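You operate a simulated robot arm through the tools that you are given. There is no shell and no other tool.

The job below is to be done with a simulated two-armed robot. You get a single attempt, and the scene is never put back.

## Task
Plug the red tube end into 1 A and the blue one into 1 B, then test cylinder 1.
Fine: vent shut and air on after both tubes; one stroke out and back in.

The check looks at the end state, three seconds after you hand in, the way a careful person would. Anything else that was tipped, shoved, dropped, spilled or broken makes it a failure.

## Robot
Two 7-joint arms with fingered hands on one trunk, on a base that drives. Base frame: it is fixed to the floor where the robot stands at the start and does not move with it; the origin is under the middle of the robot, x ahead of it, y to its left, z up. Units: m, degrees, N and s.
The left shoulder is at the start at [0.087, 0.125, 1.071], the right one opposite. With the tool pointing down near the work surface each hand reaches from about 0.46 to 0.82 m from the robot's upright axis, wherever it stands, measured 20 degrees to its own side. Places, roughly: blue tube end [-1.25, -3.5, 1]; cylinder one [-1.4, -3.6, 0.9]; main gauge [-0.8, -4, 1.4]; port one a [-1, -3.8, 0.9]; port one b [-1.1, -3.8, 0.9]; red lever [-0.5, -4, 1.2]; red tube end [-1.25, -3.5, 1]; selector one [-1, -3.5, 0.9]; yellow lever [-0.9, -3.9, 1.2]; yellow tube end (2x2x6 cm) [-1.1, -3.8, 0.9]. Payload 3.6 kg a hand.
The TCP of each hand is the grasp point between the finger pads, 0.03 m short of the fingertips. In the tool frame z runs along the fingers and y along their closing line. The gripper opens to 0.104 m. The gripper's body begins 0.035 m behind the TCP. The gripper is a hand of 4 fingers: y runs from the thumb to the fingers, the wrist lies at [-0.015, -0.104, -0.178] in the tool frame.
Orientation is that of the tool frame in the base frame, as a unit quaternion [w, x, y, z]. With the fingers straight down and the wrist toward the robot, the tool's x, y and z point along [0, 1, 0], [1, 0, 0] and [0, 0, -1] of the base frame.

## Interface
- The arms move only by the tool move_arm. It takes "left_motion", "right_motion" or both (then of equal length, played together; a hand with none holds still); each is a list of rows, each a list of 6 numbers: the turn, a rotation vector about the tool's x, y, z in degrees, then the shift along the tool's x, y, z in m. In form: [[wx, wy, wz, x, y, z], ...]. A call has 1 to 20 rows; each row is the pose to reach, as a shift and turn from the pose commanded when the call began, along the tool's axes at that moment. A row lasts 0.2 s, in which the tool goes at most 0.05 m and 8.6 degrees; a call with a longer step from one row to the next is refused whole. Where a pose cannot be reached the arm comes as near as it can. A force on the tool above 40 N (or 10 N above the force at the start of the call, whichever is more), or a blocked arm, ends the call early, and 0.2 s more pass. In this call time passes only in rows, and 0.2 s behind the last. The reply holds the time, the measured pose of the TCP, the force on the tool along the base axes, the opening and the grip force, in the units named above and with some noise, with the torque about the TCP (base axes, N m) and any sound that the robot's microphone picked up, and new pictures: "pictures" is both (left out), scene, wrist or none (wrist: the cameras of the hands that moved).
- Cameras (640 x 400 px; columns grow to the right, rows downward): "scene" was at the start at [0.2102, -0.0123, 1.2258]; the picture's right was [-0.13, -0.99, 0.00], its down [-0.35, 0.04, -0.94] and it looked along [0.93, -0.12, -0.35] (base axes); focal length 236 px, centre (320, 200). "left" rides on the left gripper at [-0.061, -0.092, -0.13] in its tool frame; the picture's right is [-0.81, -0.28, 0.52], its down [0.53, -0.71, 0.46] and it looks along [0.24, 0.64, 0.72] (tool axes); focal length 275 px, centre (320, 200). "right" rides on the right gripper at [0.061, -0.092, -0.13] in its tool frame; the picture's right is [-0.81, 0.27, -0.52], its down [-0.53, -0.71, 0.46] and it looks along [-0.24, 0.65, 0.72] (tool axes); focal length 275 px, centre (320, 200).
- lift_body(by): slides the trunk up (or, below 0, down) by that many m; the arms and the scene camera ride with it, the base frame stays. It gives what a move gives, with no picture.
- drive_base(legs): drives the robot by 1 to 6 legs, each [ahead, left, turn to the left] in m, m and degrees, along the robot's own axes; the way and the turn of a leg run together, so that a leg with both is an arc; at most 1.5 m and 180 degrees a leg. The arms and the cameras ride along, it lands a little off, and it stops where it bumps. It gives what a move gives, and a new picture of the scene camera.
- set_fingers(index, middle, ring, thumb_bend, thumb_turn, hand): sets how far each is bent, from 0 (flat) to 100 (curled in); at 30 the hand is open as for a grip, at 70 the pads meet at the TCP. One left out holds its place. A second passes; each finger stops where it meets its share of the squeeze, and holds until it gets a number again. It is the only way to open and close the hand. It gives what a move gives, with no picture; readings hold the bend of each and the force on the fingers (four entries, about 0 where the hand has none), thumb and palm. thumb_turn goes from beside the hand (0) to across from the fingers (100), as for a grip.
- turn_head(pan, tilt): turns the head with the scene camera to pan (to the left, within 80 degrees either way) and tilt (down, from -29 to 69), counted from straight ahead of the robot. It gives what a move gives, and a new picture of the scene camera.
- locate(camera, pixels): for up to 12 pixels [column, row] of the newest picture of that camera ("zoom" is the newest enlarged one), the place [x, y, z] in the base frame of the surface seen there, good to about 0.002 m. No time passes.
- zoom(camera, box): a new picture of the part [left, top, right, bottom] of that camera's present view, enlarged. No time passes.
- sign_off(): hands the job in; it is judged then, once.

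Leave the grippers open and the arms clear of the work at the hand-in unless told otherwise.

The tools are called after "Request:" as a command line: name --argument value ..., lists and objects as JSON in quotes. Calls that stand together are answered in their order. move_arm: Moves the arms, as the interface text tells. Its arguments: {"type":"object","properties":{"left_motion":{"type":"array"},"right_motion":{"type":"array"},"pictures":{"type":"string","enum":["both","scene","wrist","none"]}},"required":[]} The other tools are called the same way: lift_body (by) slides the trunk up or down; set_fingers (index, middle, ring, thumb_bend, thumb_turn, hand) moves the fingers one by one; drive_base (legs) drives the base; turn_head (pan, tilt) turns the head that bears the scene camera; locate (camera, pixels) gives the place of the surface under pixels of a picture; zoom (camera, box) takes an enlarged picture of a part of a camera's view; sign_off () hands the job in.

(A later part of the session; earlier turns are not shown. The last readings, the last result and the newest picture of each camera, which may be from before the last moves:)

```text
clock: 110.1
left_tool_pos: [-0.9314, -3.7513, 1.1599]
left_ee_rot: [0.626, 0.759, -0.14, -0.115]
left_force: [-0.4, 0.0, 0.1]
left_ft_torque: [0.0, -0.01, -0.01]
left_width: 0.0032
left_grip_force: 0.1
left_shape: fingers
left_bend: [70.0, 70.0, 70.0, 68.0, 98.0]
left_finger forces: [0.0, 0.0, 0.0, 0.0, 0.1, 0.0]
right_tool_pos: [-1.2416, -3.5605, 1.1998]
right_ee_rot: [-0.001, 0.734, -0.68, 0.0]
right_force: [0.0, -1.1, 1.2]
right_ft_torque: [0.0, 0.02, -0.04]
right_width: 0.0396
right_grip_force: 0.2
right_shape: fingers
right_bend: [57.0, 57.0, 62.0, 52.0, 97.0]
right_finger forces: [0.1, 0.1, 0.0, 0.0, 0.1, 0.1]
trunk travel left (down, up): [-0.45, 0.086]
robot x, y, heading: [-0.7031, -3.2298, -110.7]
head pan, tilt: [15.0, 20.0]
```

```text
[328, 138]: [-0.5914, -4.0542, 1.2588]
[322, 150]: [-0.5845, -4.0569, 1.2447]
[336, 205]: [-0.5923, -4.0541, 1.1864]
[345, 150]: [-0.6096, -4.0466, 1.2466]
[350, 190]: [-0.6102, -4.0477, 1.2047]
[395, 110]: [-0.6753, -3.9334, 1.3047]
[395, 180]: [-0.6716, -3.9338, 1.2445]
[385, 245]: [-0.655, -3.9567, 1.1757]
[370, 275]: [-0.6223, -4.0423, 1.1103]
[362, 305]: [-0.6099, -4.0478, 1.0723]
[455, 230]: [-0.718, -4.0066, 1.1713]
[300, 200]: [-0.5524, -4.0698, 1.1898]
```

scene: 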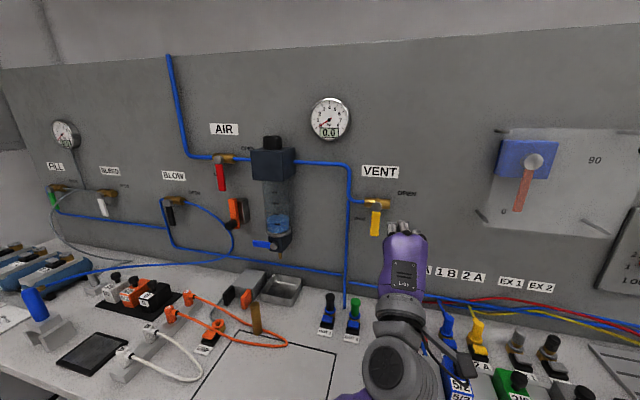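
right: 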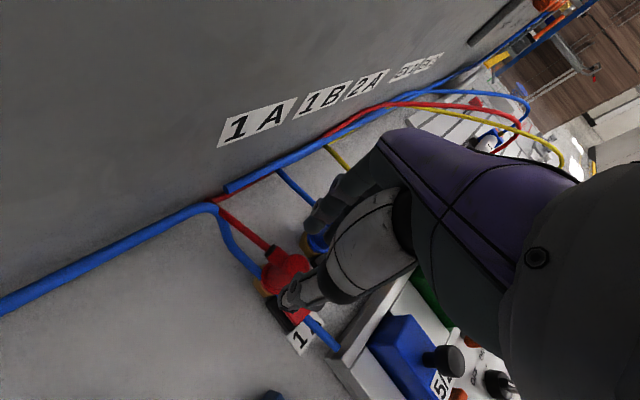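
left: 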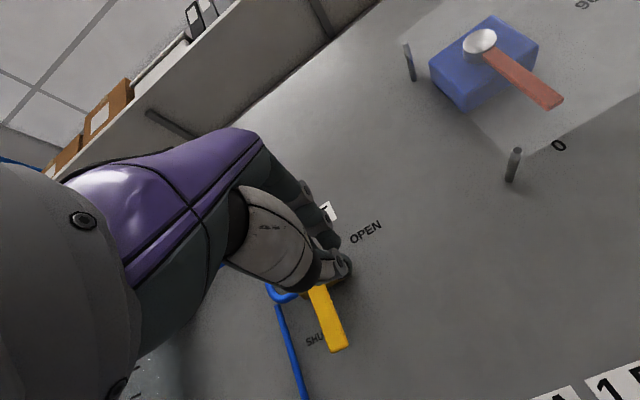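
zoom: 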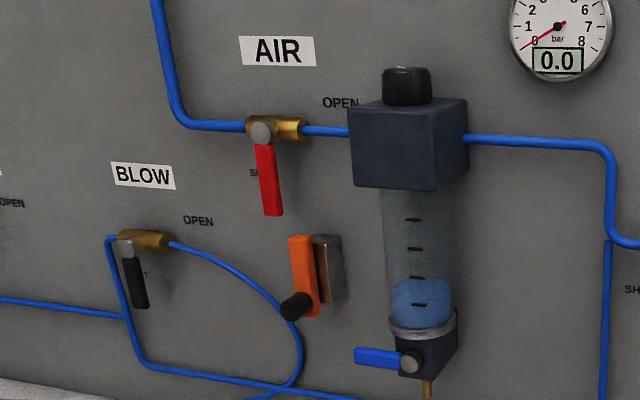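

Request:
locate --camera "zoom" --pixels '[[262, 132], [265, 160], [270, 190], [273, 210], [258, 180], [280, 180], [300, 250], [305, 300], [292, 305], [352, 140], [352, 180], [335, 240]]'

```text
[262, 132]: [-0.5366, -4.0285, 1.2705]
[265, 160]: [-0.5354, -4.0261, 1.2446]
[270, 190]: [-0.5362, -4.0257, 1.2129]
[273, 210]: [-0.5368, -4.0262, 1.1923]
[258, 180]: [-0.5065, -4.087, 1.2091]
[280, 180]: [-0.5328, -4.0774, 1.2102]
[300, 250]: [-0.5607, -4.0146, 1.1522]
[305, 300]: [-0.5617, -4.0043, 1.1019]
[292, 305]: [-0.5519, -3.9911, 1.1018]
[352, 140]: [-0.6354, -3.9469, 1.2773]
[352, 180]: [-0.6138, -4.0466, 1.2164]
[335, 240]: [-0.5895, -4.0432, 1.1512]
```

The AIR lever's front face is at (-0.536,-4.026), hanging from z 1.26 to 1.188. The filter's left face is 12 cm to the right of the pivot, and the orange part starts 2 cm below the lever's end. I'll step 0.2 m left so the left arm works comfortably; both hands are clear of the panel.

Request:
drive_base --legs '[[0, 0.2, 0]]'

```text
clock: 112.4
left_tool_pos: [-0.745, -3.8236, 1.1602]
left_ee_rot: [0.625, 0.759, -0.139, -0.115]
left_force: [0.5, 0.3, -1.1]
left_ft_torque: [-0.01, 0.0, -0.02]
left_width: 0.0033
left_grip_force: 0.1
left_shape: fingers
left_bend: [70.0, 70.0, 70.0, 68.0, 98.0]
left_finger forces: [0.1, 0.0, 0.1, 0.0, 0.1, 0.0]
right_tool_pos: [-1.0555, -3.633, 1.2002]
right_ee_rot: [0.0, 0.733, -0.68, 0.001]
right_force: [1.0, 0.0, 1.4]
right_ft_torque: [0.01, 0.02, -0.02]
right_width: 0.0397
right_grip_force: 0.0
right_shape: fingers
right_bend: [57.0, 57.0, 62.0, 52.0, 97.0]
right_finger forces: [0.0, 0.1, 0.0, 0.0, 0.1, 0.0]
trunk travel left (down, up): [-0.45, 0.086]
robot x, y, heading: [-0.5128, -3.3003, -111.0]
head pan, tilt: [15.0, 20.0]
```

scene: 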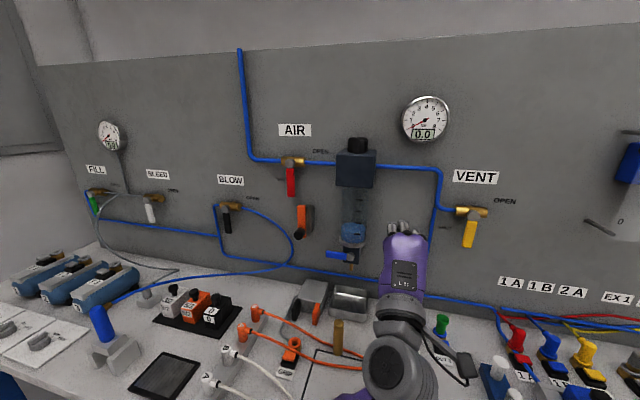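

I'm at (-0.513,-3.300) now. I'll sweep the left hand left at constant distance, passing 4–5 cm in front of the filter, to a stand-off point left of the red lever.

Request:
move_arm --left_motion '[[0, 0, 0, 0.0475, 0.0089, -0.0017], [0, 0, 0, 0.095, 0.0178, -0.0035], [0, 0, 0, 0.1424, 0.0267, -0.0052], [0, 0, 0, 0.19, 0.0355, -0.0069], [0, 0, 0, 0.2374, 0.0444, -0.0086], [0, 0, 0, 0.2849, 0.0533, -0.0104], [0, 0, 0, 0.3323, 0.0622, -0.0121]]'

```text
clock: 114.0
left_tool_pos: [-0.4332, -3.9416, 1.225]
left_ee_rot: [0.626, 0.758, -0.139, -0.115]
left_force: [0.4, 0.1, 0.5]
left_ft_torque: [0.01, 0.0, 0.01]
left_width: 0.0033
left_grip_force: 0.0
left_shape: fingers
left_bend: [70.0, 70.0, 70.0, 68.0, 98.0]
left_finger forces: [0.0, 0.0, 0.1, 0.0, 0.1, 0.0]
right_tool_pos: [-1.0537, -3.6325, 1.2003]
right_ee_rot: [0.0, 0.733, -0.68, 0.0]
right_force: [-0.3, -0.1, 0.3]
right_ft_torque: [-0.01, -0.02, 0.03]
right_width: 0.04
right_grip_force: 0.0
right_shape: fingers
right_bend: [57.0, 57.0, 62.0, 52.0, 97.0]
right_finger forces: [0.1, 0.0, 0.0, 0.1, 0.0, 0.1]
trunk travel left (down, up): [-0.45, 0.086]
robot x, y, heading: [-0.5128, -3.3021, -110.8]
head pan, tilt: [15.0, 20.0]
```

scene: 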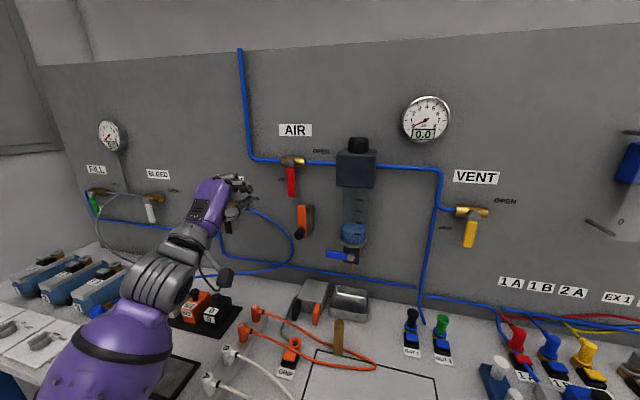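
left: 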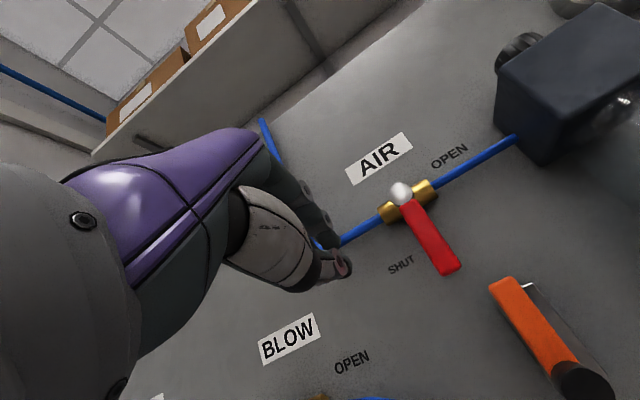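

There's a clear close view of the red lever, SHUT and OPEN labels, and the orange handle. I'll measure them with the left wrist camera.

Request:
locate --camera "left" --pixels '[[402, 192], [415, 215], [430, 240], [448, 265], [440, 270], [460, 262], [505, 285], [515, 283], [495, 290], [550, 350], [580, 375], [535, 140]]'

Request:
zoom --camera "left" --box '[340, 120, 640, 400]'

```text
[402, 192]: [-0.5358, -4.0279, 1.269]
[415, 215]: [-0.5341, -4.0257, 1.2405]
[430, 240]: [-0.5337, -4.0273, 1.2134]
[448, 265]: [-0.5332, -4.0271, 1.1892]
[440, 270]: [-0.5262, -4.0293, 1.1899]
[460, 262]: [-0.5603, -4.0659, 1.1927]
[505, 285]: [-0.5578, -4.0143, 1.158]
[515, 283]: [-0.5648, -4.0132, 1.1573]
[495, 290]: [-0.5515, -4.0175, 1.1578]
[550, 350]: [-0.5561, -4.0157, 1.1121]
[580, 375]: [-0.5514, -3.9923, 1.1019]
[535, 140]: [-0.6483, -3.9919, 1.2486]
```

```text
1.43 times, centred on (490, 260) of left
```

zoom: 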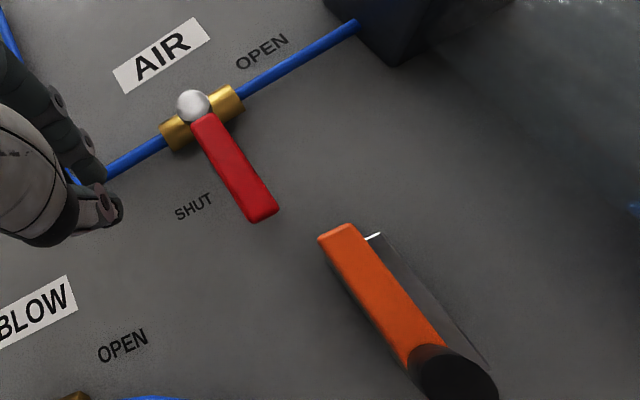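

Everything is measured. I'll go straight ahead so the fingertips are beside the lever, 2–3 cm to its left.

Request:
move_arm --left_motion '[[0, 0, 0, 0, 0.0066, 0.034], [0, 0, 0, 0, 0.0132, 0.068], [0, 0, 0, 0, 0.0197, 0.1017]]'

Request:
zoom --camera "left" --box '[260, 120, 560, 400]'

```text
clock: 114.8
left_tool_pos: [-0.4723, -4.0388, 1.2237]
left_ee_rot: [0.626, 0.758, -0.139, -0.115]
left_force: [0.2, -0.1, 0.0]
left_ft_torque: [-0.04, 0.0, 0.01]
left_width: 0.0032
left_grip_force: 0.1
left_shape: fingers
left_bend: [70.0, 70.0, 70.0, 68.0, 98.0]
left_finger forces: [0.1, 0.0, 0.0, 0.0, 0.1, 0.1]
right_tool_pos: [-1.057, -3.6337, 1.1993]
right_ee_rot: [0.0, 0.733, -0.68, 0.001]
right_force: [-0.3, 0.0, 0.2]
right_ft_torque: [0.05, -0.01, 0.02]
right_width: 0.0402
right_grip_force: 0.0
right_shape: fingers
right_bend: [57.0, 57.0, 62.0, 52.0, 97.0]
right_finger forces: [0.0, 0.1, 0.0, 0.1, 0.1, 0.1]
trunk travel left (down, up): [-0.45, 0.086]
robot x, y, heading: [-0.5134, -3.3048, -110.8]
head pan, tilt: [15.0, 20.0]
```

scene: 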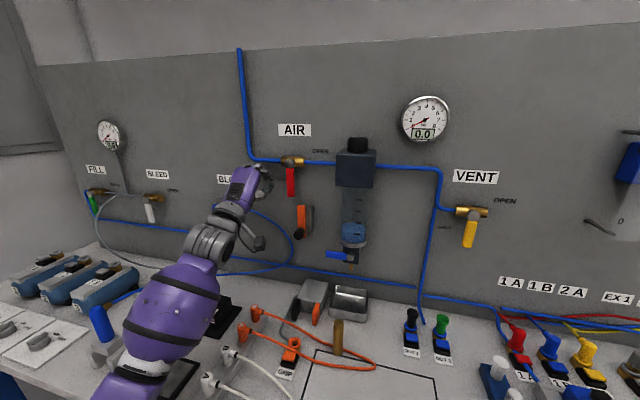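
left: 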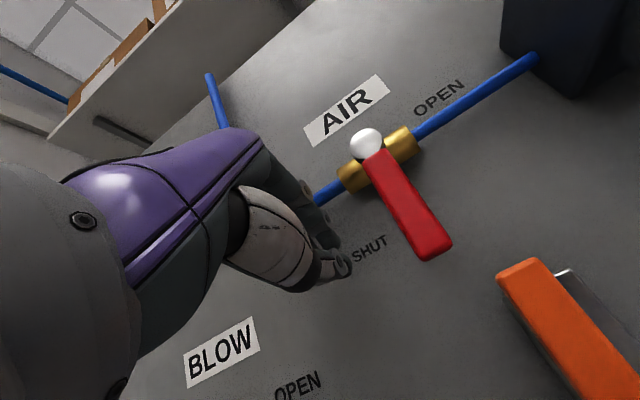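

```text
1.43 times, centred on (410, 260) of left
```

zoom: 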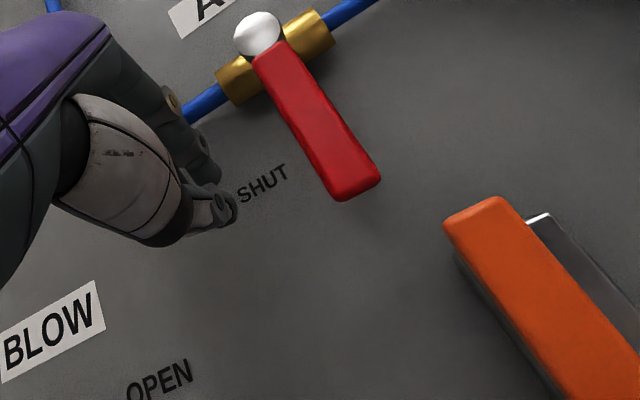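

The fingertips are beside the lever. Now I'll push right, then up along the arc. The first half goes to about 40°, passing above the orange handle.

Request:
move_arm --left_motion '[[0, 0, 0, -0.018, -0.0015, 0.0003], [0, 0, 0, -0.033, -0.0034, 0.0007], [0, 0, 0, -0.0437, -0.009, 0.0018], [0, 0, 0, -0.0641, -0.0132, 0.0026]]'

Request:
zoom --camera "left" --box '[220, 120, 520, 400]'

```text
clock: 115.8
left_tool_pos: [-0.5319, -4.0153, 1.2103]
left_ee_rot: [0.625, 0.759, -0.14, -0.115]
left_force: [1.1, 0.7, 0.0]
left_ft_torque: [0.04, 0.0, 0.04]
left_width: 0.0026
left_grip_force: 0.6
left_shape: fingers
left_bend: [70.0, 70.0, 70.0, 68.0, 98.0]
left_finger forces: [1.0, 0.1, 0.0, 0.0, 0.0, 0.1]
right_tool_pos: [-1.0562, -3.6321, 1.1989]
right_ee_rot: [-0.001, 0.733, -0.68, 0.001]
right_force: [0.3, -1.5, 0.4]
right_ft_torque: [0.03, -0.03, 0.03]
right_width: 0.04
right_grip_force: 0.0
right_shape: fingers
right_bend: [57.0, 57.0, 62.0, 52.0, 97.0]
right_finger forces: [0.0, 0.0, 0.0, 0.1, 0.1, 0.1]
trunk travel left (down, up): [-0.45, 0.086]
robot x, y, heading: [-0.5145, -3.3042, -110.9]
head pan, tilt: [15.0, 20.0]
```

scene: 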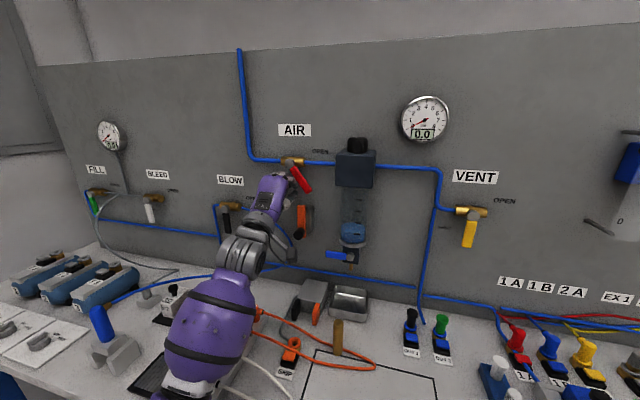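
left: 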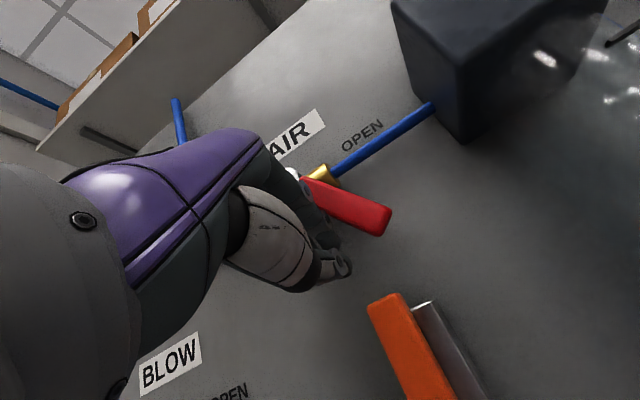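

```text
1.43 times, centred on (370, 260) of left
```

zoom: 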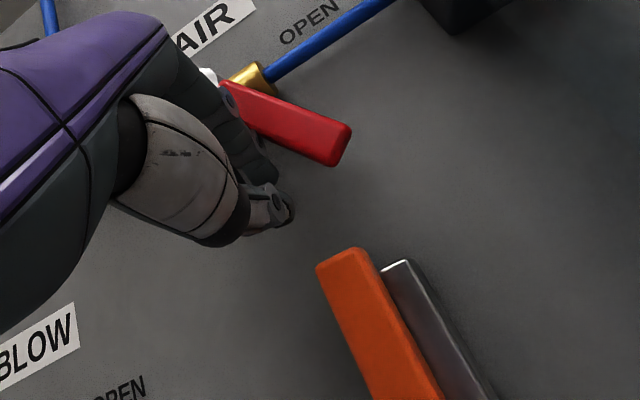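

The lever has turned about 38°, with the orange handle untouched. I'll continue up the arc toward OPEN.

Request:
move_arm --left_motion '[[0, 0, 0, -0.022, 0.0049, -0.001], [0, 0, 0, -0.0362, 0.0165, -0.0032], [0, 0, 0, -0.042, 0.025, -0.0049], [0, 0, 0, -0.0458, 0.034, -0.0066]]'

Request:
zoom --camera "left" --box '[200, 100, 500, 380]'

Request:
zoom --camera "scene" --box '[240, 90, 460, 270]'

```text
clock: 116.8
left_tool_pos: [-0.5736, -3.9999, 1.2416]
left_ee_rot: [0.623, 0.761, -0.138, -0.114]
left_force: [12.1, 12.6, -22.2]
left_ft_torque: [0.13, 0.46, 0.37]
left_width: 0.0
left_grip_force: 13.4
left_shape: fingers
left_bend: [70.0, 71.0, 71.0, 68.0, 98.0]
left_finger forces: [3.9, 12.6, 10.5, 0.0, 0.0, 0.0]
right_tool_pos: [-1.0532, -3.6326, 1.2002]
right_ee_rot: [0.0, 0.733, -0.68, 0.0]
right_force: [0.5, -0.6, -1.1]
right_ft_torque: [0.03, -0.04, 0.02]
right_width: 0.0401
right_grip_force: 0.0
right_shape: fingers
right_bend: [57.0, 57.0, 62.0, 52.0, 97.0]
right_finger forces: [0.0, 0.1, 0.0, 0.0, 0.0, 0.0]
trunk travel left (down, up): [-0.45, 0.086]
robot x, y, heading: [-0.5139, -3.2992, -110.8]
head pan, tilt: [15.0, 20.0]
```

scene: 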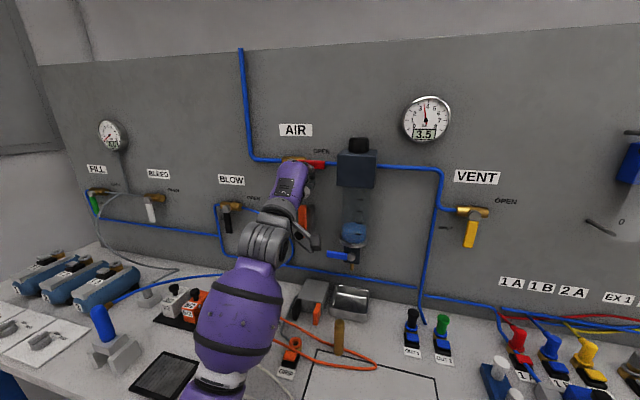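
left: 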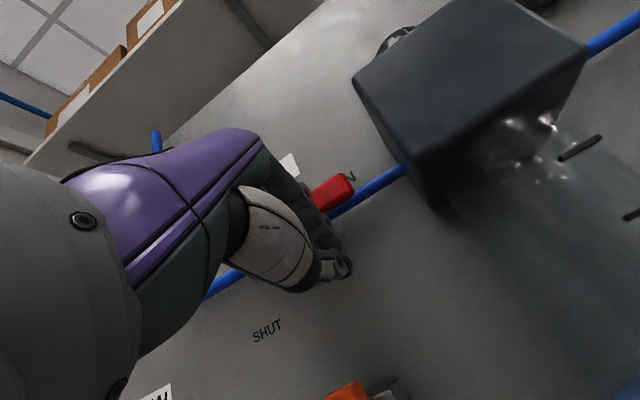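

```text
1.43 times, centred on (350, 240) of left
```

zoom: 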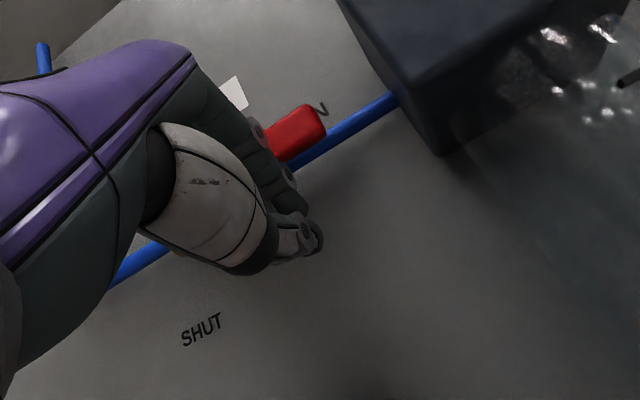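

```text
2.22 times, centred on (350, 180) of scene
```

zoom: 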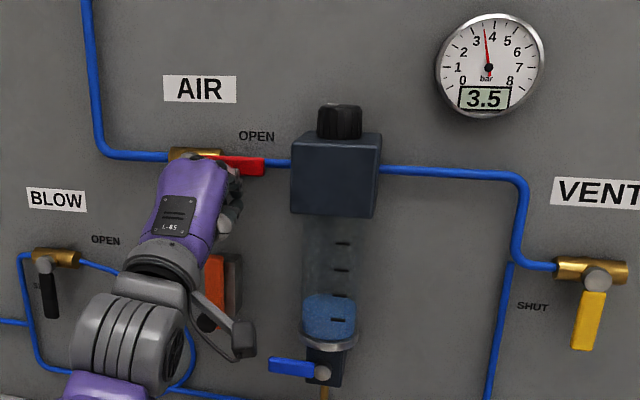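

The AIR lever is horizontal at OPEN, and the gauge is rising through 3.5 bar. I'll ease off downward by 1.5 cm and draw the hand straight back.

Request:
move_arm --left_motion '[[0, 0, 0, 0, -0.012, 0.002], [0, 0, 0, 0, -0.018, -0.01], [0, 0, 0, 0, -0.025, -0.05], [0, 0, 0, 0, -0.033, -0.09], [0, 0, 0, 0, -0.04, -0.13]]'

Request:
zoom --camera "scene" --box '[240, 90, 500, 270]'

```text
clock: 118.0
left_tool_pos: [-0.5263, -3.8718, 1.2313]
left_ee_rot: [0.626, 0.759, -0.139, -0.114]
left_force: [0.4, 0.8, -0.6]
left_ft_torque: [0.02, -0.02, 0.01]
left_width: 0.0033
left_grip_force: 0.0
left_shape: fingers
left_bend: [70.0, 70.0, 70.0, 68.0, 98.0]
left_finger forces: [0.0, 0.0, 0.0, 0.1, 0.0, 0.0]
right_tool_pos: [-1.0554, -3.6332, 1.2004]
right_ee_rot: [0.0, 0.733, -0.681, 0.0]
right_force: [0.3, 0.1, 0.9]
right_ft_torque: [0.01, -0.02, 0.03]
right_width: 0.0401
right_grip_force: 0.1
right_shape: fingers
right_bend: [57.0, 57.0, 62.0, 52.0, 97.0]
right_finger forces: [0.1, 0.1, 0.0, 0.0, 0.1, 0.0]
trunk travel left (down, up): [-0.45, 0.086]
robot x, y, heading: [-0.5114, -3.3001, -110.7]
head pan, tilt: [15.0, 20.0]
```

scene: 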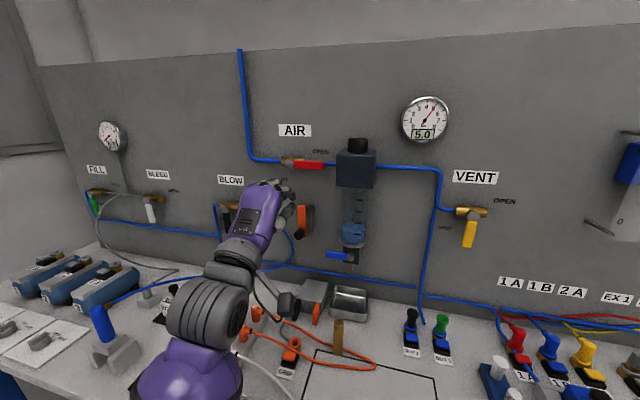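
left: 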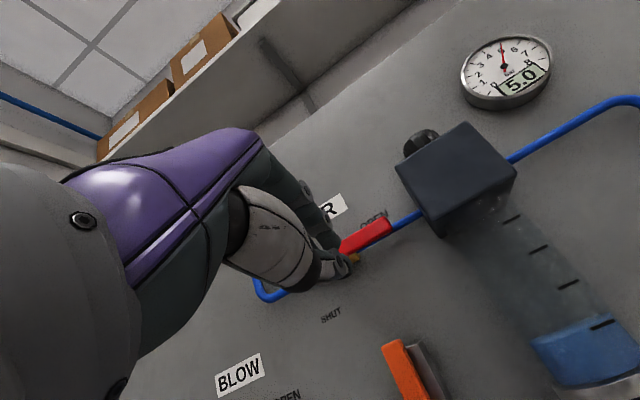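

```text
2.22 times, centred on (370, 180) of scene
```

zoom: 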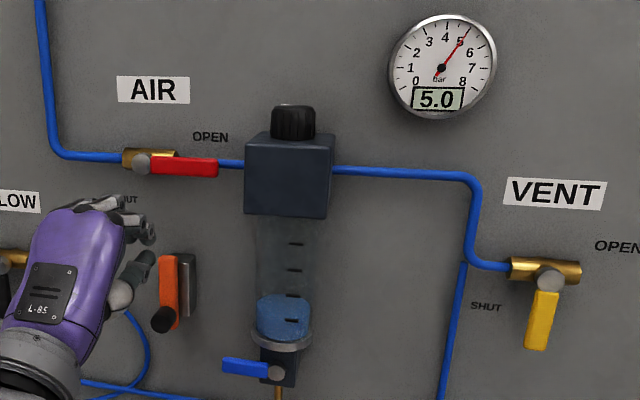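

The air is on at a steady 5.0 bar, the vent is shut and there is no hiss. Now I'll look at the selectors and cylinder 1.

Request:
turn_head --pan -35 --tilt 45

Request:
zoom --camera "scene" --box '[220, 100, 400, 260]'

```text
clock: 119.2
left_tool_pos: [-0.5266, -3.8739, 1.2307]
left_ee_rot: [0.627, 0.758, -0.139, -0.115]
left_force: [-0.2, -0.8, 0.5]
left_ft_torque: [-0.03, -0.03, 0.03]
left_width: 0.0031
left_grip_force: 0.1
left_shape: fingers
left_bend: [70.0, 70.0, 70.0, 68.0, 98.0]
left_finger forces: [0.0, 0.0, 0.1, 0.1, 0.0, 0.1]
right_tool_pos: [-1.0566, -3.6326, 1.1996]
right_ee_rot: [-0.001, 0.732, -0.681, 0.001]
right_force: [-0.2, -0.5, -0.2]
right_ft_torque: [0.0, -0.01, 0.02]
right_width: 0.0399
right_grip_force: 0.1
right_shape: fingers
right_bend: [57.0, 57.0, 62.0, 52.0, 97.0]
right_finger forces: [0.0, 0.0, 0.0, 0.1, 0.1, 0.1]
trunk travel left (down, up): [-0.45, 0.086]
robot x, y, heading: [-0.5129, -3.3006, -110.6]
head pan, tilt: [-35.0, 45.0]
```

scene: 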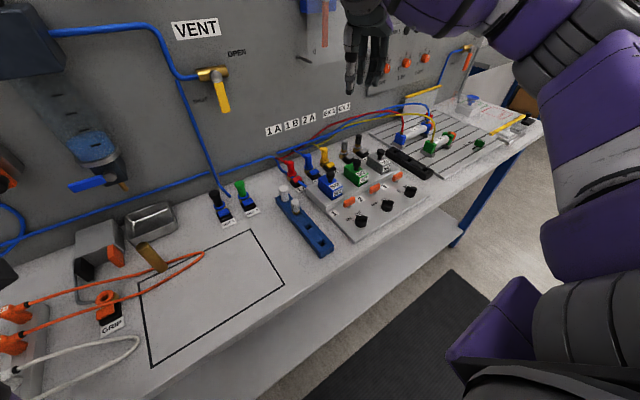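

```text
2.50 times, centred on (310, 180) of scene
```

zoom: 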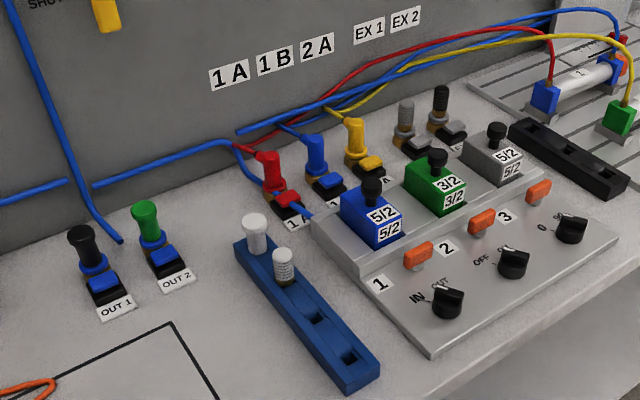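

Selector 1 is a bar knob with its white pointer toward IN. I'll zoom in on it and measure the knob's bar and centre.

Request:
zoom --camera "scene" --box '[330, 180, 400, 240]'

```text
6.67 times, centred on (365, 210) of scene
```

zoom: 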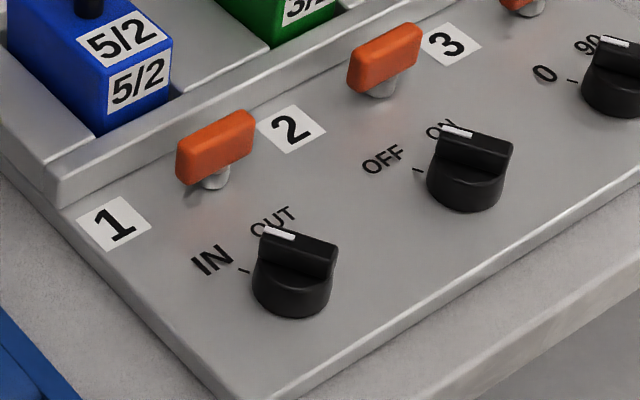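

I can't tell from this slanted view exactly which mark the pointer is on, so I'll measure the pointer line, knob rim, labels and ticks.

Request:
locate --camera "zoom" --pixels '[[265, 229], [296, 240], [334, 246], [330, 260], [265, 245], [258, 285], [290, 310], [328, 300], [243, 270], [212, 260], [270, 222], [215, 150]]'

```text
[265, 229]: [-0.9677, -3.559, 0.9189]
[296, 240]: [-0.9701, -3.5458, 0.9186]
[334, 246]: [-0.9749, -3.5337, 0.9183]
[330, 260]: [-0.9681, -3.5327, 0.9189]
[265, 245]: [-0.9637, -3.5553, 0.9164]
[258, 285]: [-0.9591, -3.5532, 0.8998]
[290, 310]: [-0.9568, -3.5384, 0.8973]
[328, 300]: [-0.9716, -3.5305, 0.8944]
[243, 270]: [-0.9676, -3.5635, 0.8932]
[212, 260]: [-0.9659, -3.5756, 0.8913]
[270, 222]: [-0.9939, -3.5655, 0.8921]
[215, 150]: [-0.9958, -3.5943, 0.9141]
```

That settles it: the pointer is 30–34° left of straight ahead, on the IN tick, and OUT is 30° to the right, so a 60° clockwise turn is needed. The knob's axis is at (-0.969,-3.545), its bar top at z 0.919 and the plate at z 0.892. I'm a little too close for the right hand, so I'll back off 0.13 m first, with both hands held high.

Request:
drive_base --legs '[[-0.13, 0, 0]]'

```text
clock: 120.5
left_tool_pos: [-0.482, -3.7519, 1.2314]
left_ee_rot: [0.626, 0.759, -0.139, -0.115]
left_force: [-0.2, 0.6, 0.3]
left_ft_torque: [0.01, 0.01, 0.04]
left_width: 0.0029
left_grip_force: 0.1
left_shape: fingers
left_bend: [70.0, 70.0, 70.0, 68.0, 98.0]
left_finger forces: [0.0, 0.0, 0.0, 0.0, 0.0, 0.1]
right_tool_pos: [-1.0098, -3.5116, 1.2]
right_ee_rot: [-0.001, 0.733, -0.68, 0.001]
right_force: [-0.3, 0.6, 0.3]
right_ft_torque: [-0.01, 0.01, 0.02]
right_width: 0.0399
right_grip_force: 0.0
right_shape: fingers
right_bend: [57.0, 57.0, 62.0, 52.0, 97.0]
right_finger forces: [0.0, 0.0, 0.0, 0.0, 0.0, 0.1]
trunk travel left (down, up): [-0.45, 0.086]
robot x, y, heading: [-0.4709, -3.1812, -110.8]
head pan, tilt: [-35.0, 45.0]
```

scene: 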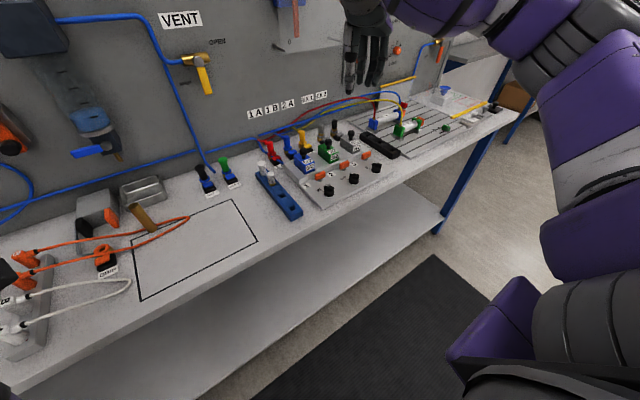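

I'm at (-0.471,-3.181), and the knob is now 0.52 m ahead and 0.34 m to the right. While still high above it, I'll test the hand's turning range: first to 95°, moving over the knob axis.

Request:
move_arm --right_motion '[[0, 0, 7.5, 0.009, -0.0095, 0], [0, 0, 15, 0.018, -0.019, 0], [0, 0, 22.5, 0.027, -0.0285, 0], [0, 0, 30, 0.0363, -0.0382, 0]]' --pictures "none"

Request:
move_arm --right_motion '[[0, 0, 6, 0, 0, 0], [0, 0, 12, 0, 0, 0], [0, 0, 18, 0, 0, 0], [0, 0, 24, 0, 0, 0], [0, 0, 30, 0, 0, 0]]'

```text
clock: 121.5
left_tool_pos: [-0.4811, -3.7531, 1.2316]
left_ee_rot: [0.625, 0.759, -0.14, -0.116]
left_force: [0.3, -0.3, 0.6]
left_ft_torque: [0.01, 0.01, 0.0]
left_width: 0.0032
left_grip_force: 0.1
left_shape: fingers
left_bend: [70.0, 70.0, 70.0, 68.0, 98.0]
left_finger forces: [0.0, 0.0, 0.0, 0.1, 0.0, 0.0]
right_tool_pos: [-0.9698, -3.5454, 1.199]
right_ee_rot: [0.0, -0.531, 0.848, 0.0]
right_force: [-0.8, -0.1, 0.3]
right_ft_torque: [-0.01, -0.01, 0.04]
right_width: 0.0399
right_grip_force: 0.0
right_shape: fingers
right_bend: [57.0, 57.0, 62.0, 52.0, 97.0]
right_finger forces: [0.0, 0.0, 0.1, 0.0, 0.0, 0.0]
trunk travel left (down, up): [-0.45, 0.086]
robot x, y, heading: [-0.4679, -3.1845, -110.8]
head pan, tilt: [-35.0, 45.0]
```

```text
clock: 122.7
left_tool_pos: [-0.4816, -3.753, 1.2317]
left_ee_rot: [0.626, 0.759, -0.138, -0.114]
left_force: [0.0, 0.7, 0.4]
left_ft_torque: [-0.02, -0.02, -0.01]
left_width: 0.0033
left_grip_force: 0.0
left_shape: fingers
left_bend: [70.0, 70.0, 70.0, 68.0, 98.0]
left_finger forces: [0.1, 0.0, 0.0, 0.0, 0.0, 0.0]
right_tool_pos: [-0.9704, -3.5452, 1.1994]
right_ee_rot: [0.001, -0.294, 0.956, 0.0]
right_force: [-0.1, -0.1, 0.2]
right_ft_torque: [-0.01, -0.02, -0.02]
right_width: 0.0401
right_grip_force: 0.1
right_shape: fingers
right_bend: [57.0, 57.0, 62.0, 52.0, 97.0]
right_finger forces: [0.0, 0.1, 0.0, 0.0, 0.0, 0.1]
trunk travel left (down, up): [-0.45, 0.086]
robot x, y, heading: [-0.4719, -3.1831, -110.6]
head pan, tilt: [-35.0, 45.0]
```

scene: 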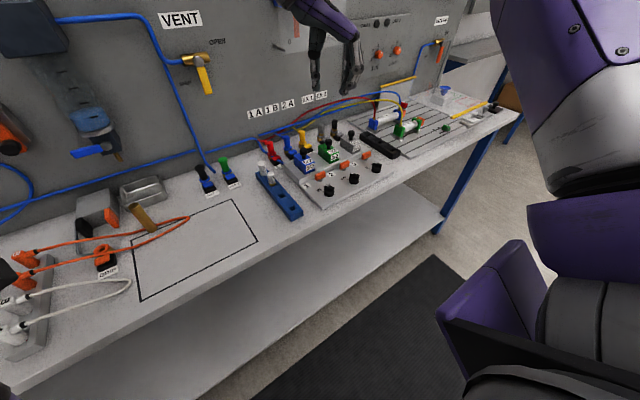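
right: 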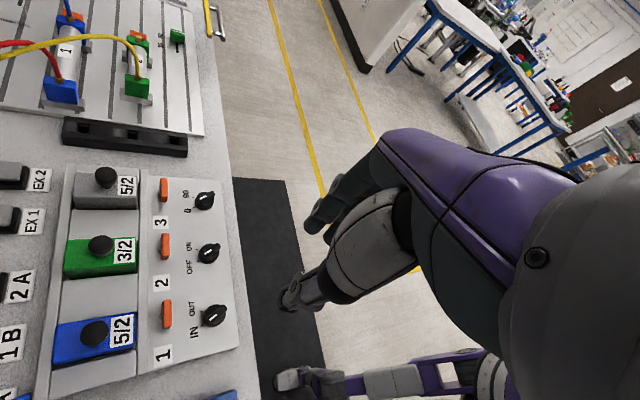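

The hand turns to 125° without reach trouble, and the wrist camera now looks down on the selectors. I'll zoom in to confirm selector 1's pointer.

Request:
zoom --camera "right" --box '[140, 170, 260, 370]'

```text
2.00 times, centred on (200, 270) of right
```

zoom: 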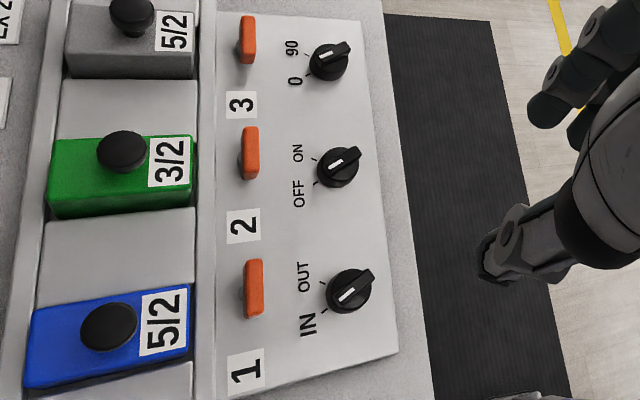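

The pointer is on IN, with OUT 60° clockwise from it. I'll locate the knob's centre precisely from this overhead view.

Request:
zoom --camera "right" --box '[180, 285, 240, 345]'

```text
6.67 times, centred on (210, 315) of right
```

zoom: 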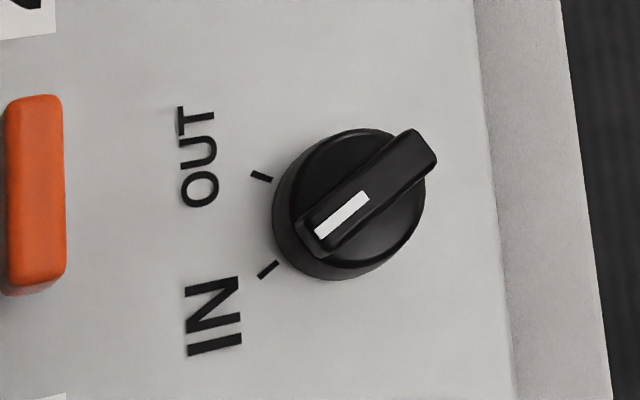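

Request:
locate --camera "zoom" --pixels '[[312, 236], [300, 222], [322, 248], [424, 152], [412, 136], [432, 162], [365, 195], [268, 269], [261, 177], [283, 200], [422, 205], [345, 270]]'

```text
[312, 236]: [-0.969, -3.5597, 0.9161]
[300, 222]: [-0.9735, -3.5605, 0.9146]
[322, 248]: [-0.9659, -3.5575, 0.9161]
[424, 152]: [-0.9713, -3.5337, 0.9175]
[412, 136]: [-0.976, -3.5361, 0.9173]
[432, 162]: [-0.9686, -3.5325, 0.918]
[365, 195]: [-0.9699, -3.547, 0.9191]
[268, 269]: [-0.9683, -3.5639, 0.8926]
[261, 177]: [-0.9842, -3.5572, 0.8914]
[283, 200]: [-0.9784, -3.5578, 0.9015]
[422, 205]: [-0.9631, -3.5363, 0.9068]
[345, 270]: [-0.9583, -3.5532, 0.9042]
```

The bar's centre is (-0.970,-3.546), lying 27–28° left of ahead. I'll turn the hand back to 62°, so the closing line is square to the bar, and come down to z≈1.0 over it.

Request:
move_arm --right_motion '[[0, 0, -8, 0, 0, 0.02], [0, 0, -16, 0, 0, 0.045], [0, 0, -24, 0, 0, 0.07], [0, 0, -32, 0, 0, 0.095], [0, 0, -40, 0, 0, 0.12], [0, 0, -48, 0, 0, 0.145], [0, 0, -56, 0, 0, 0.17], [0, 0, -63, 0, 0, 0.195]]'

Request:
zoom --camera "scene" --box '[280, 120, 400, 220]'

```text
clock: 124.5
left_tool_pos: [-0.4818, -3.7526, 1.232]
left_ee_rot: [0.626, 0.758, -0.14, -0.115]
left_force: [0.1, -0.4, 0.2]
left_ft_torque: [0.0, -0.02, -0.04]
left_width: 0.0033
left_grip_force: 0.1
left_shape: fingers
left_bend: [70.0, 70.0, 70.0, 68.0, 98.0]
left_finger forces: [0.0, 0.1, 0.0, 0.2, 0.1, 0.0]
right_tool_pos: [-0.969, -3.5457, 1.005]
right_ee_rot: [0.0, 0.751, -0.66, 0.0]
right_force: [-1.6, -0.6, 0.5]
right_ft_torque: [0.0, 0.04, -0.02]
right_width: 0.0401
right_grip_force: 0.0
right_shape: fingers
right_bend: [57.0, 57.0, 62.0, 52.0, 97.0]
right_finger forces: [0.0, 0.0, 0.0, 0.0, 0.0, 0.0]
trunk travel left (down, up): [-0.45, 0.086]
robot x, y, heading: [-0.4697, -3.1769, -110.8]
head pan, tilt: [-35.0, 45.0]
```

scene: 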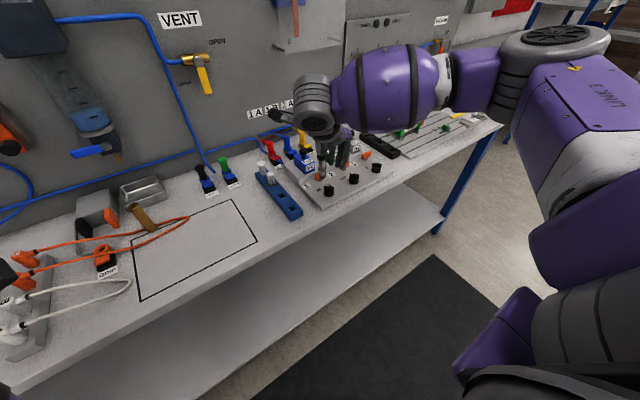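
right: 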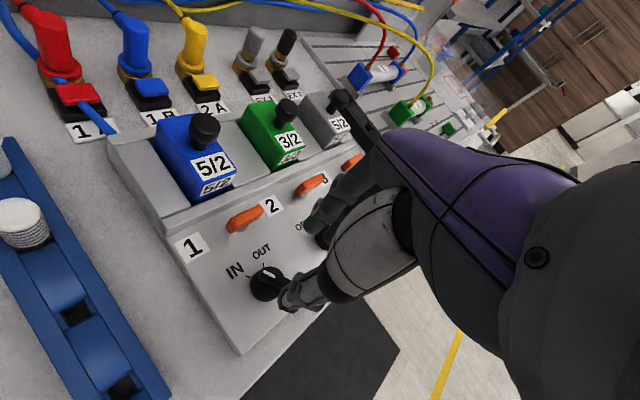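

```text
4.00 times, centred on (340, 170) of scene
```

zoom: 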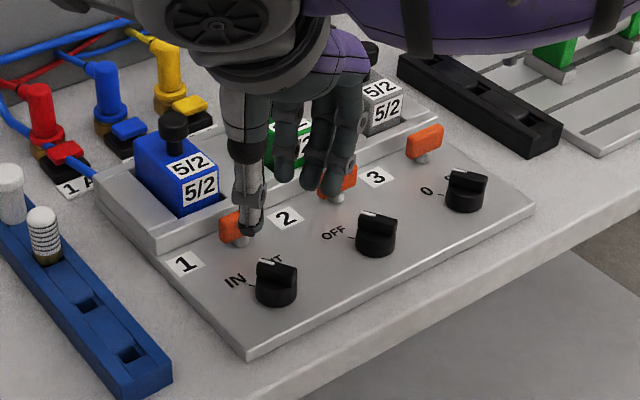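

The hand is aligned over knob 1, with the thumb to come down on its left and the fingers on its right. I'll lower 7.4 cm to TCP z≈0.931, leaving the tips just above the plate.

Request:
move_arm --right_motion '[[0, 0, 0, 0, 0, 0.03], [0, 0, 0, 0, 0, 0.05], [0, 0, 0, 0, 0, 0.065], [0, 0, 0, 0, 0, 0.074]]'

Request:
zoom --camera "scene" --box '[290, 140, 380, 220]'

Request:
zoom --camera "right" --box '[200, 200, 400, 360]'

```text
clock: 125.5
left_tool_pos: [-0.4819, -3.7532, 1.2301]
left_ee_rot: [0.626, 0.759, -0.139, -0.114]
left_force: [0.4, 0.2, 0.2]
left_ft_torque: [-0.02, 0.01, -0.03]
left_width: 0.0033
left_grip_force: 0.0
left_shape: fingers
left_bend: [70.0, 70.0, 70.0, 68.0, 98.0]
left_finger forces: [0.1, 0.0, 0.0, 0.0, 0.1, 0.0]
right_tool_pos: [-0.9697, -3.5438, 0.9294]
right_ee_rot: [0.0, 0.751, -0.661, 0.0]
right_force: [0.7, -1.2, 0.7]
right_ft_torque: [0.0, -0.01, -0.03]
right_width: 0.04
right_grip_force: 0.1
right_shape: fingers
right_bend: [57.0, 57.0, 62.0, 52.0, 97.0]
right_finger forces: [0.0, 0.1, 0.0, 0.0, 0.1, 0.0]
trunk travel left (down, up): [-0.45, 0.086]
robot x, y, heading: [-0.4685, -3.1769, -110.6]
head pan, tilt: [-35.0, 45.0]
```

scene: 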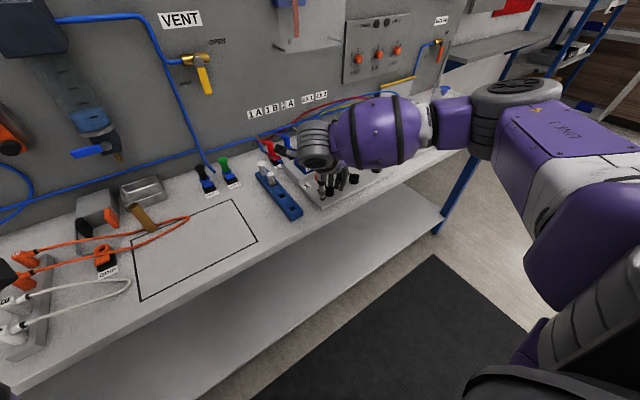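
right: 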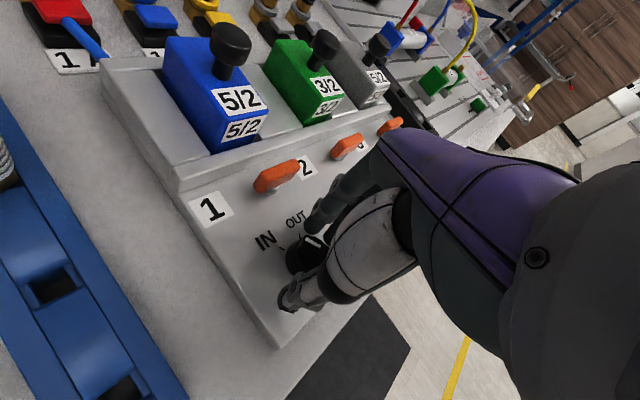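

```text
5.00 times, centred on (335, 180) of scene
```

zoom: 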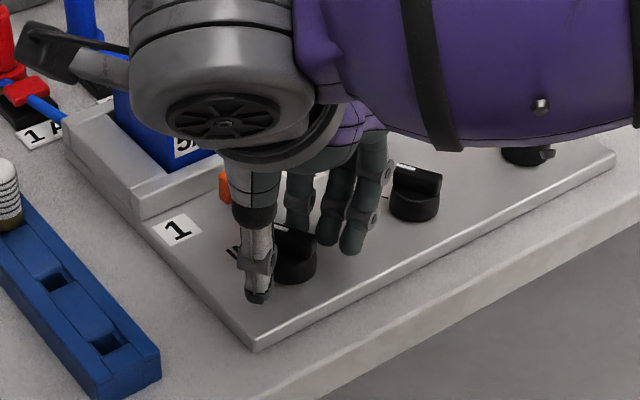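

```text
2.50 times, centred on (300, 280) of right
```

zoom: 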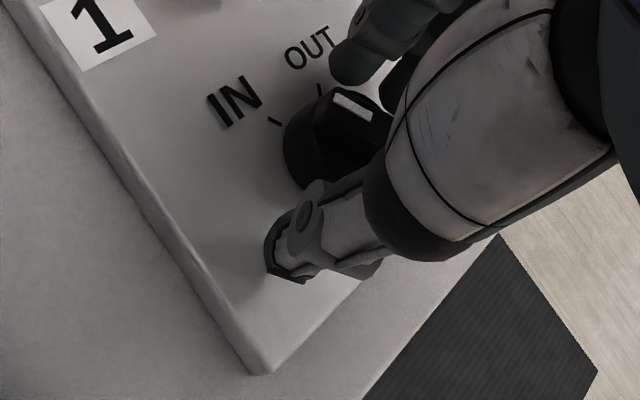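

The bar lies between thumb and fingers with no contact yet. I'll close index, middle and thumb on it.

Request:
set_fingers --hand "right" --index 72 --middle 72 --ring 60 --thumb_bend 72

Request:
zoom --camera "scene" --box '[290, 140, 380, 220]'

Request:
zoom --camera "right" --box '[200, 200, 400, 360]'

```text
clock: 126.5
left_tool_pos: [-0.4825, -3.7528, 1.2309]
left_ee_rot: [0.625, 0.759, -0.14, -0.114]
left_force: [0.2, -0.3, -0.2]
left_ft_torque: [-0.03, -0.04, 0.01]
left_width: 0.003
left_grip_force: 0.1
left_shape: fingers
left_bend: [70.0, 70.0, 70.0, 68.0, 98.0]
left_finger forces: [0.0, 0.1, 0.0, 0.0, 0.1, 0.0]
right_tool_pos: [-0.9703, -3.5439, 0.9304]
right_ee_rot: [-0.002, 0.75, -0.661, 0.0]
right_force: [-8.1, 1.5, -2.0]
right_ft_torque: [0.06, 0.18, 0.0]
right_width: 0.0204
right_grip_force: 11.3
right_shape: fingers
right_bend: [61.0, 65.0, 60.0, 64.0, 97.0]
right_finger forces: [7.9, 7.3, 0.1, 0.1, 7.6, 0.0]
trunk travel left (down, up): [-0.45, 0.086]
robot x, y, heading: [-0.4673, -3.1789, -110.9]
head pan, tilt: [-35.0, 45.0]
```

```text
5.00 times, centred on (335, 180) of scene
```

zoom: 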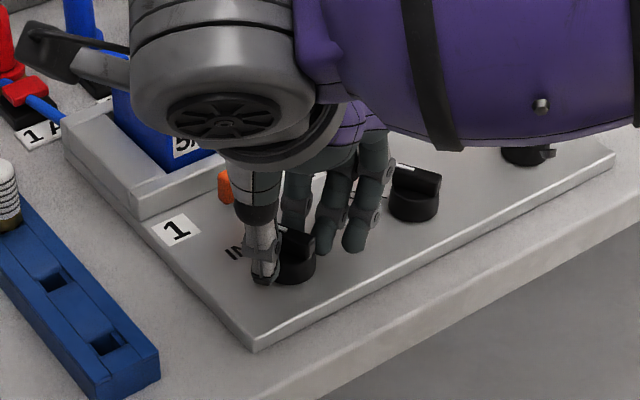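

```text
2.50 times, centred on (300, 280) of right
```

zoom: 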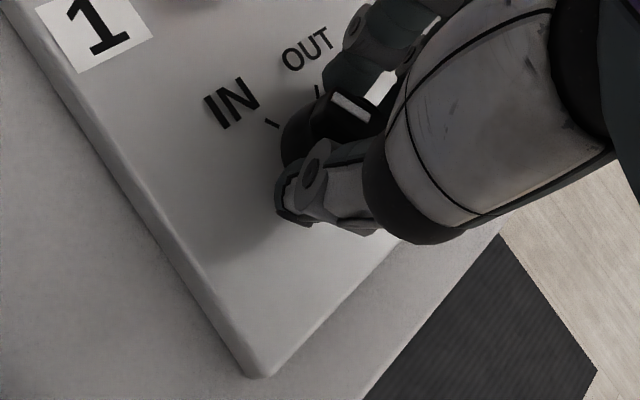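

They stopped at 2 cm, so the fingertips are bearing on the round base rather than the narrow bar. I'll open, rise 6 mm, and close again on the bar only.

Request:
set_fingers --hand "right" --index 57 --middle 57 --ring 57 --thumb_bend 56

Request:
move_arm --right_motion '[[0, 0, 0, 0, 0, -0.004], [0, 0, 0, 0, 0, -0.007]]' --pictures "wrist"

Request:
zoom --camera "right" --box '[220, 190, 380, 320]'

```text
clock: 127.5
left_tool_pos: [-0.4812, -3.7532, 1.2316]
left_ee_rot: [0.626, 0.759, -0.139, -0.114]
left_force: [0.1, 0.2, 0.2]
left_ft_torque: [-0.02, -0.01, 0.03]
left_width: 0.003
left_grip_force: 0.1
left_shape: fingers
left_bend: [70.0, 70.0, 70.0, 68.0, 98.0]
left_finger forces: [0.0, 0.0, 0.1, 0.0, 0.0, 0.1]
right_tool_pos: [-0.9704, -3.5462, 0.9307]
right_ee_rot: [-0.001, 0.751, -0.66, 0.0]
right_force: [-0.3, -0.3, 0.0]
right_ft_torque: [-0.03, -0.03, -0.01]
right_width: 0.0358
right_grip_force: 0.1
right_shape: fingers
right_bend: [56.0, 56.0, 56.0, 56.0, 97.0]
right_finger forces: [0.0, 0.0, 0.0, 0.0, 0.1, 0.0]
trunk travel left (down, up): [-0.45, 0.086]
robot x, y, heading: [-0.4653, -3.181, -110.9]
head pan, tilt: [-35.0, 45.0]
```

```text
clock: 128.1
left_tool_pos: [-0.4813, -3.752, 1.2321]
left_ee_rot: [0.626, 0.758, -0.14, -0.115]
left_force: [-0.1, -0.7, -0.7]
left_ft_torque: [-0.01, 0.02, 0.02]
left_width: 0.0033
left_grip_force: 0.1
left_shape: fingers
left_bend: [70.0, 70.0, 70.0, 68.0, 98.0]
left_finger forces: [0.0, 0.1, 0.0, 0.0, 0.1, 0.0]
right_tool_pos: [-0.969, -3.5443, 0.9371]
right_ee_rot: [-0.001, 0.751, -0.661, 0.0]
right_force: [0.1, -0.5, -0.7]
right_ft_torque: [0.02, 0.02, -0.02]
right_width: 0.0359
right_grip_force: 0.1
right_shape: fingers
right_bend: [56.0, 56.0, 56.0, 56.0, 97.0]
right_finger forces: [0.0, 0.0, 0.0, 0.1, 0.1, 0.0]
trunk travel left (down, up): [-0.45, 0.086]
robot x, y, heading: [-0.4672, -3.1843, -110.8]
head pan, tilt: [-35.0, 45.0]
```

right: 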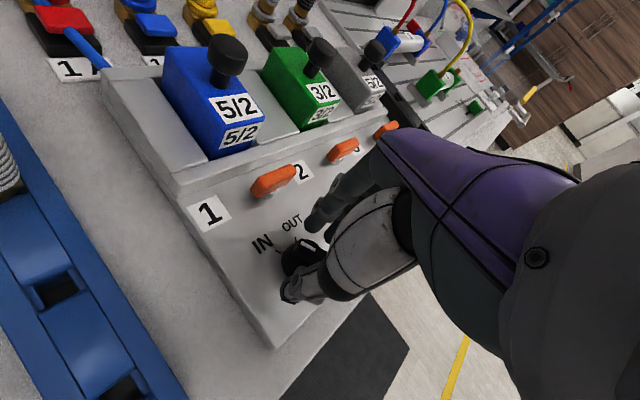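

```text
3.08 times, centred on (300, 255) of right
```

zoom: 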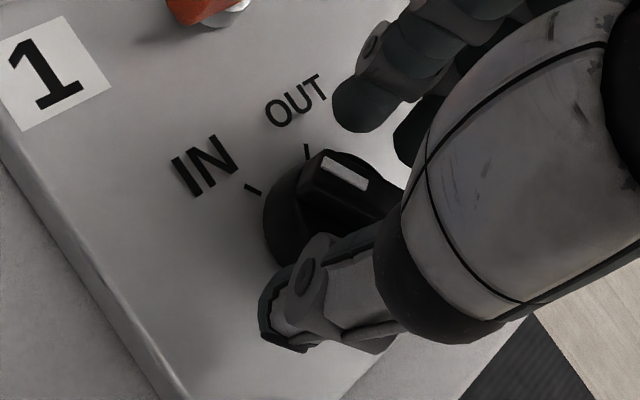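

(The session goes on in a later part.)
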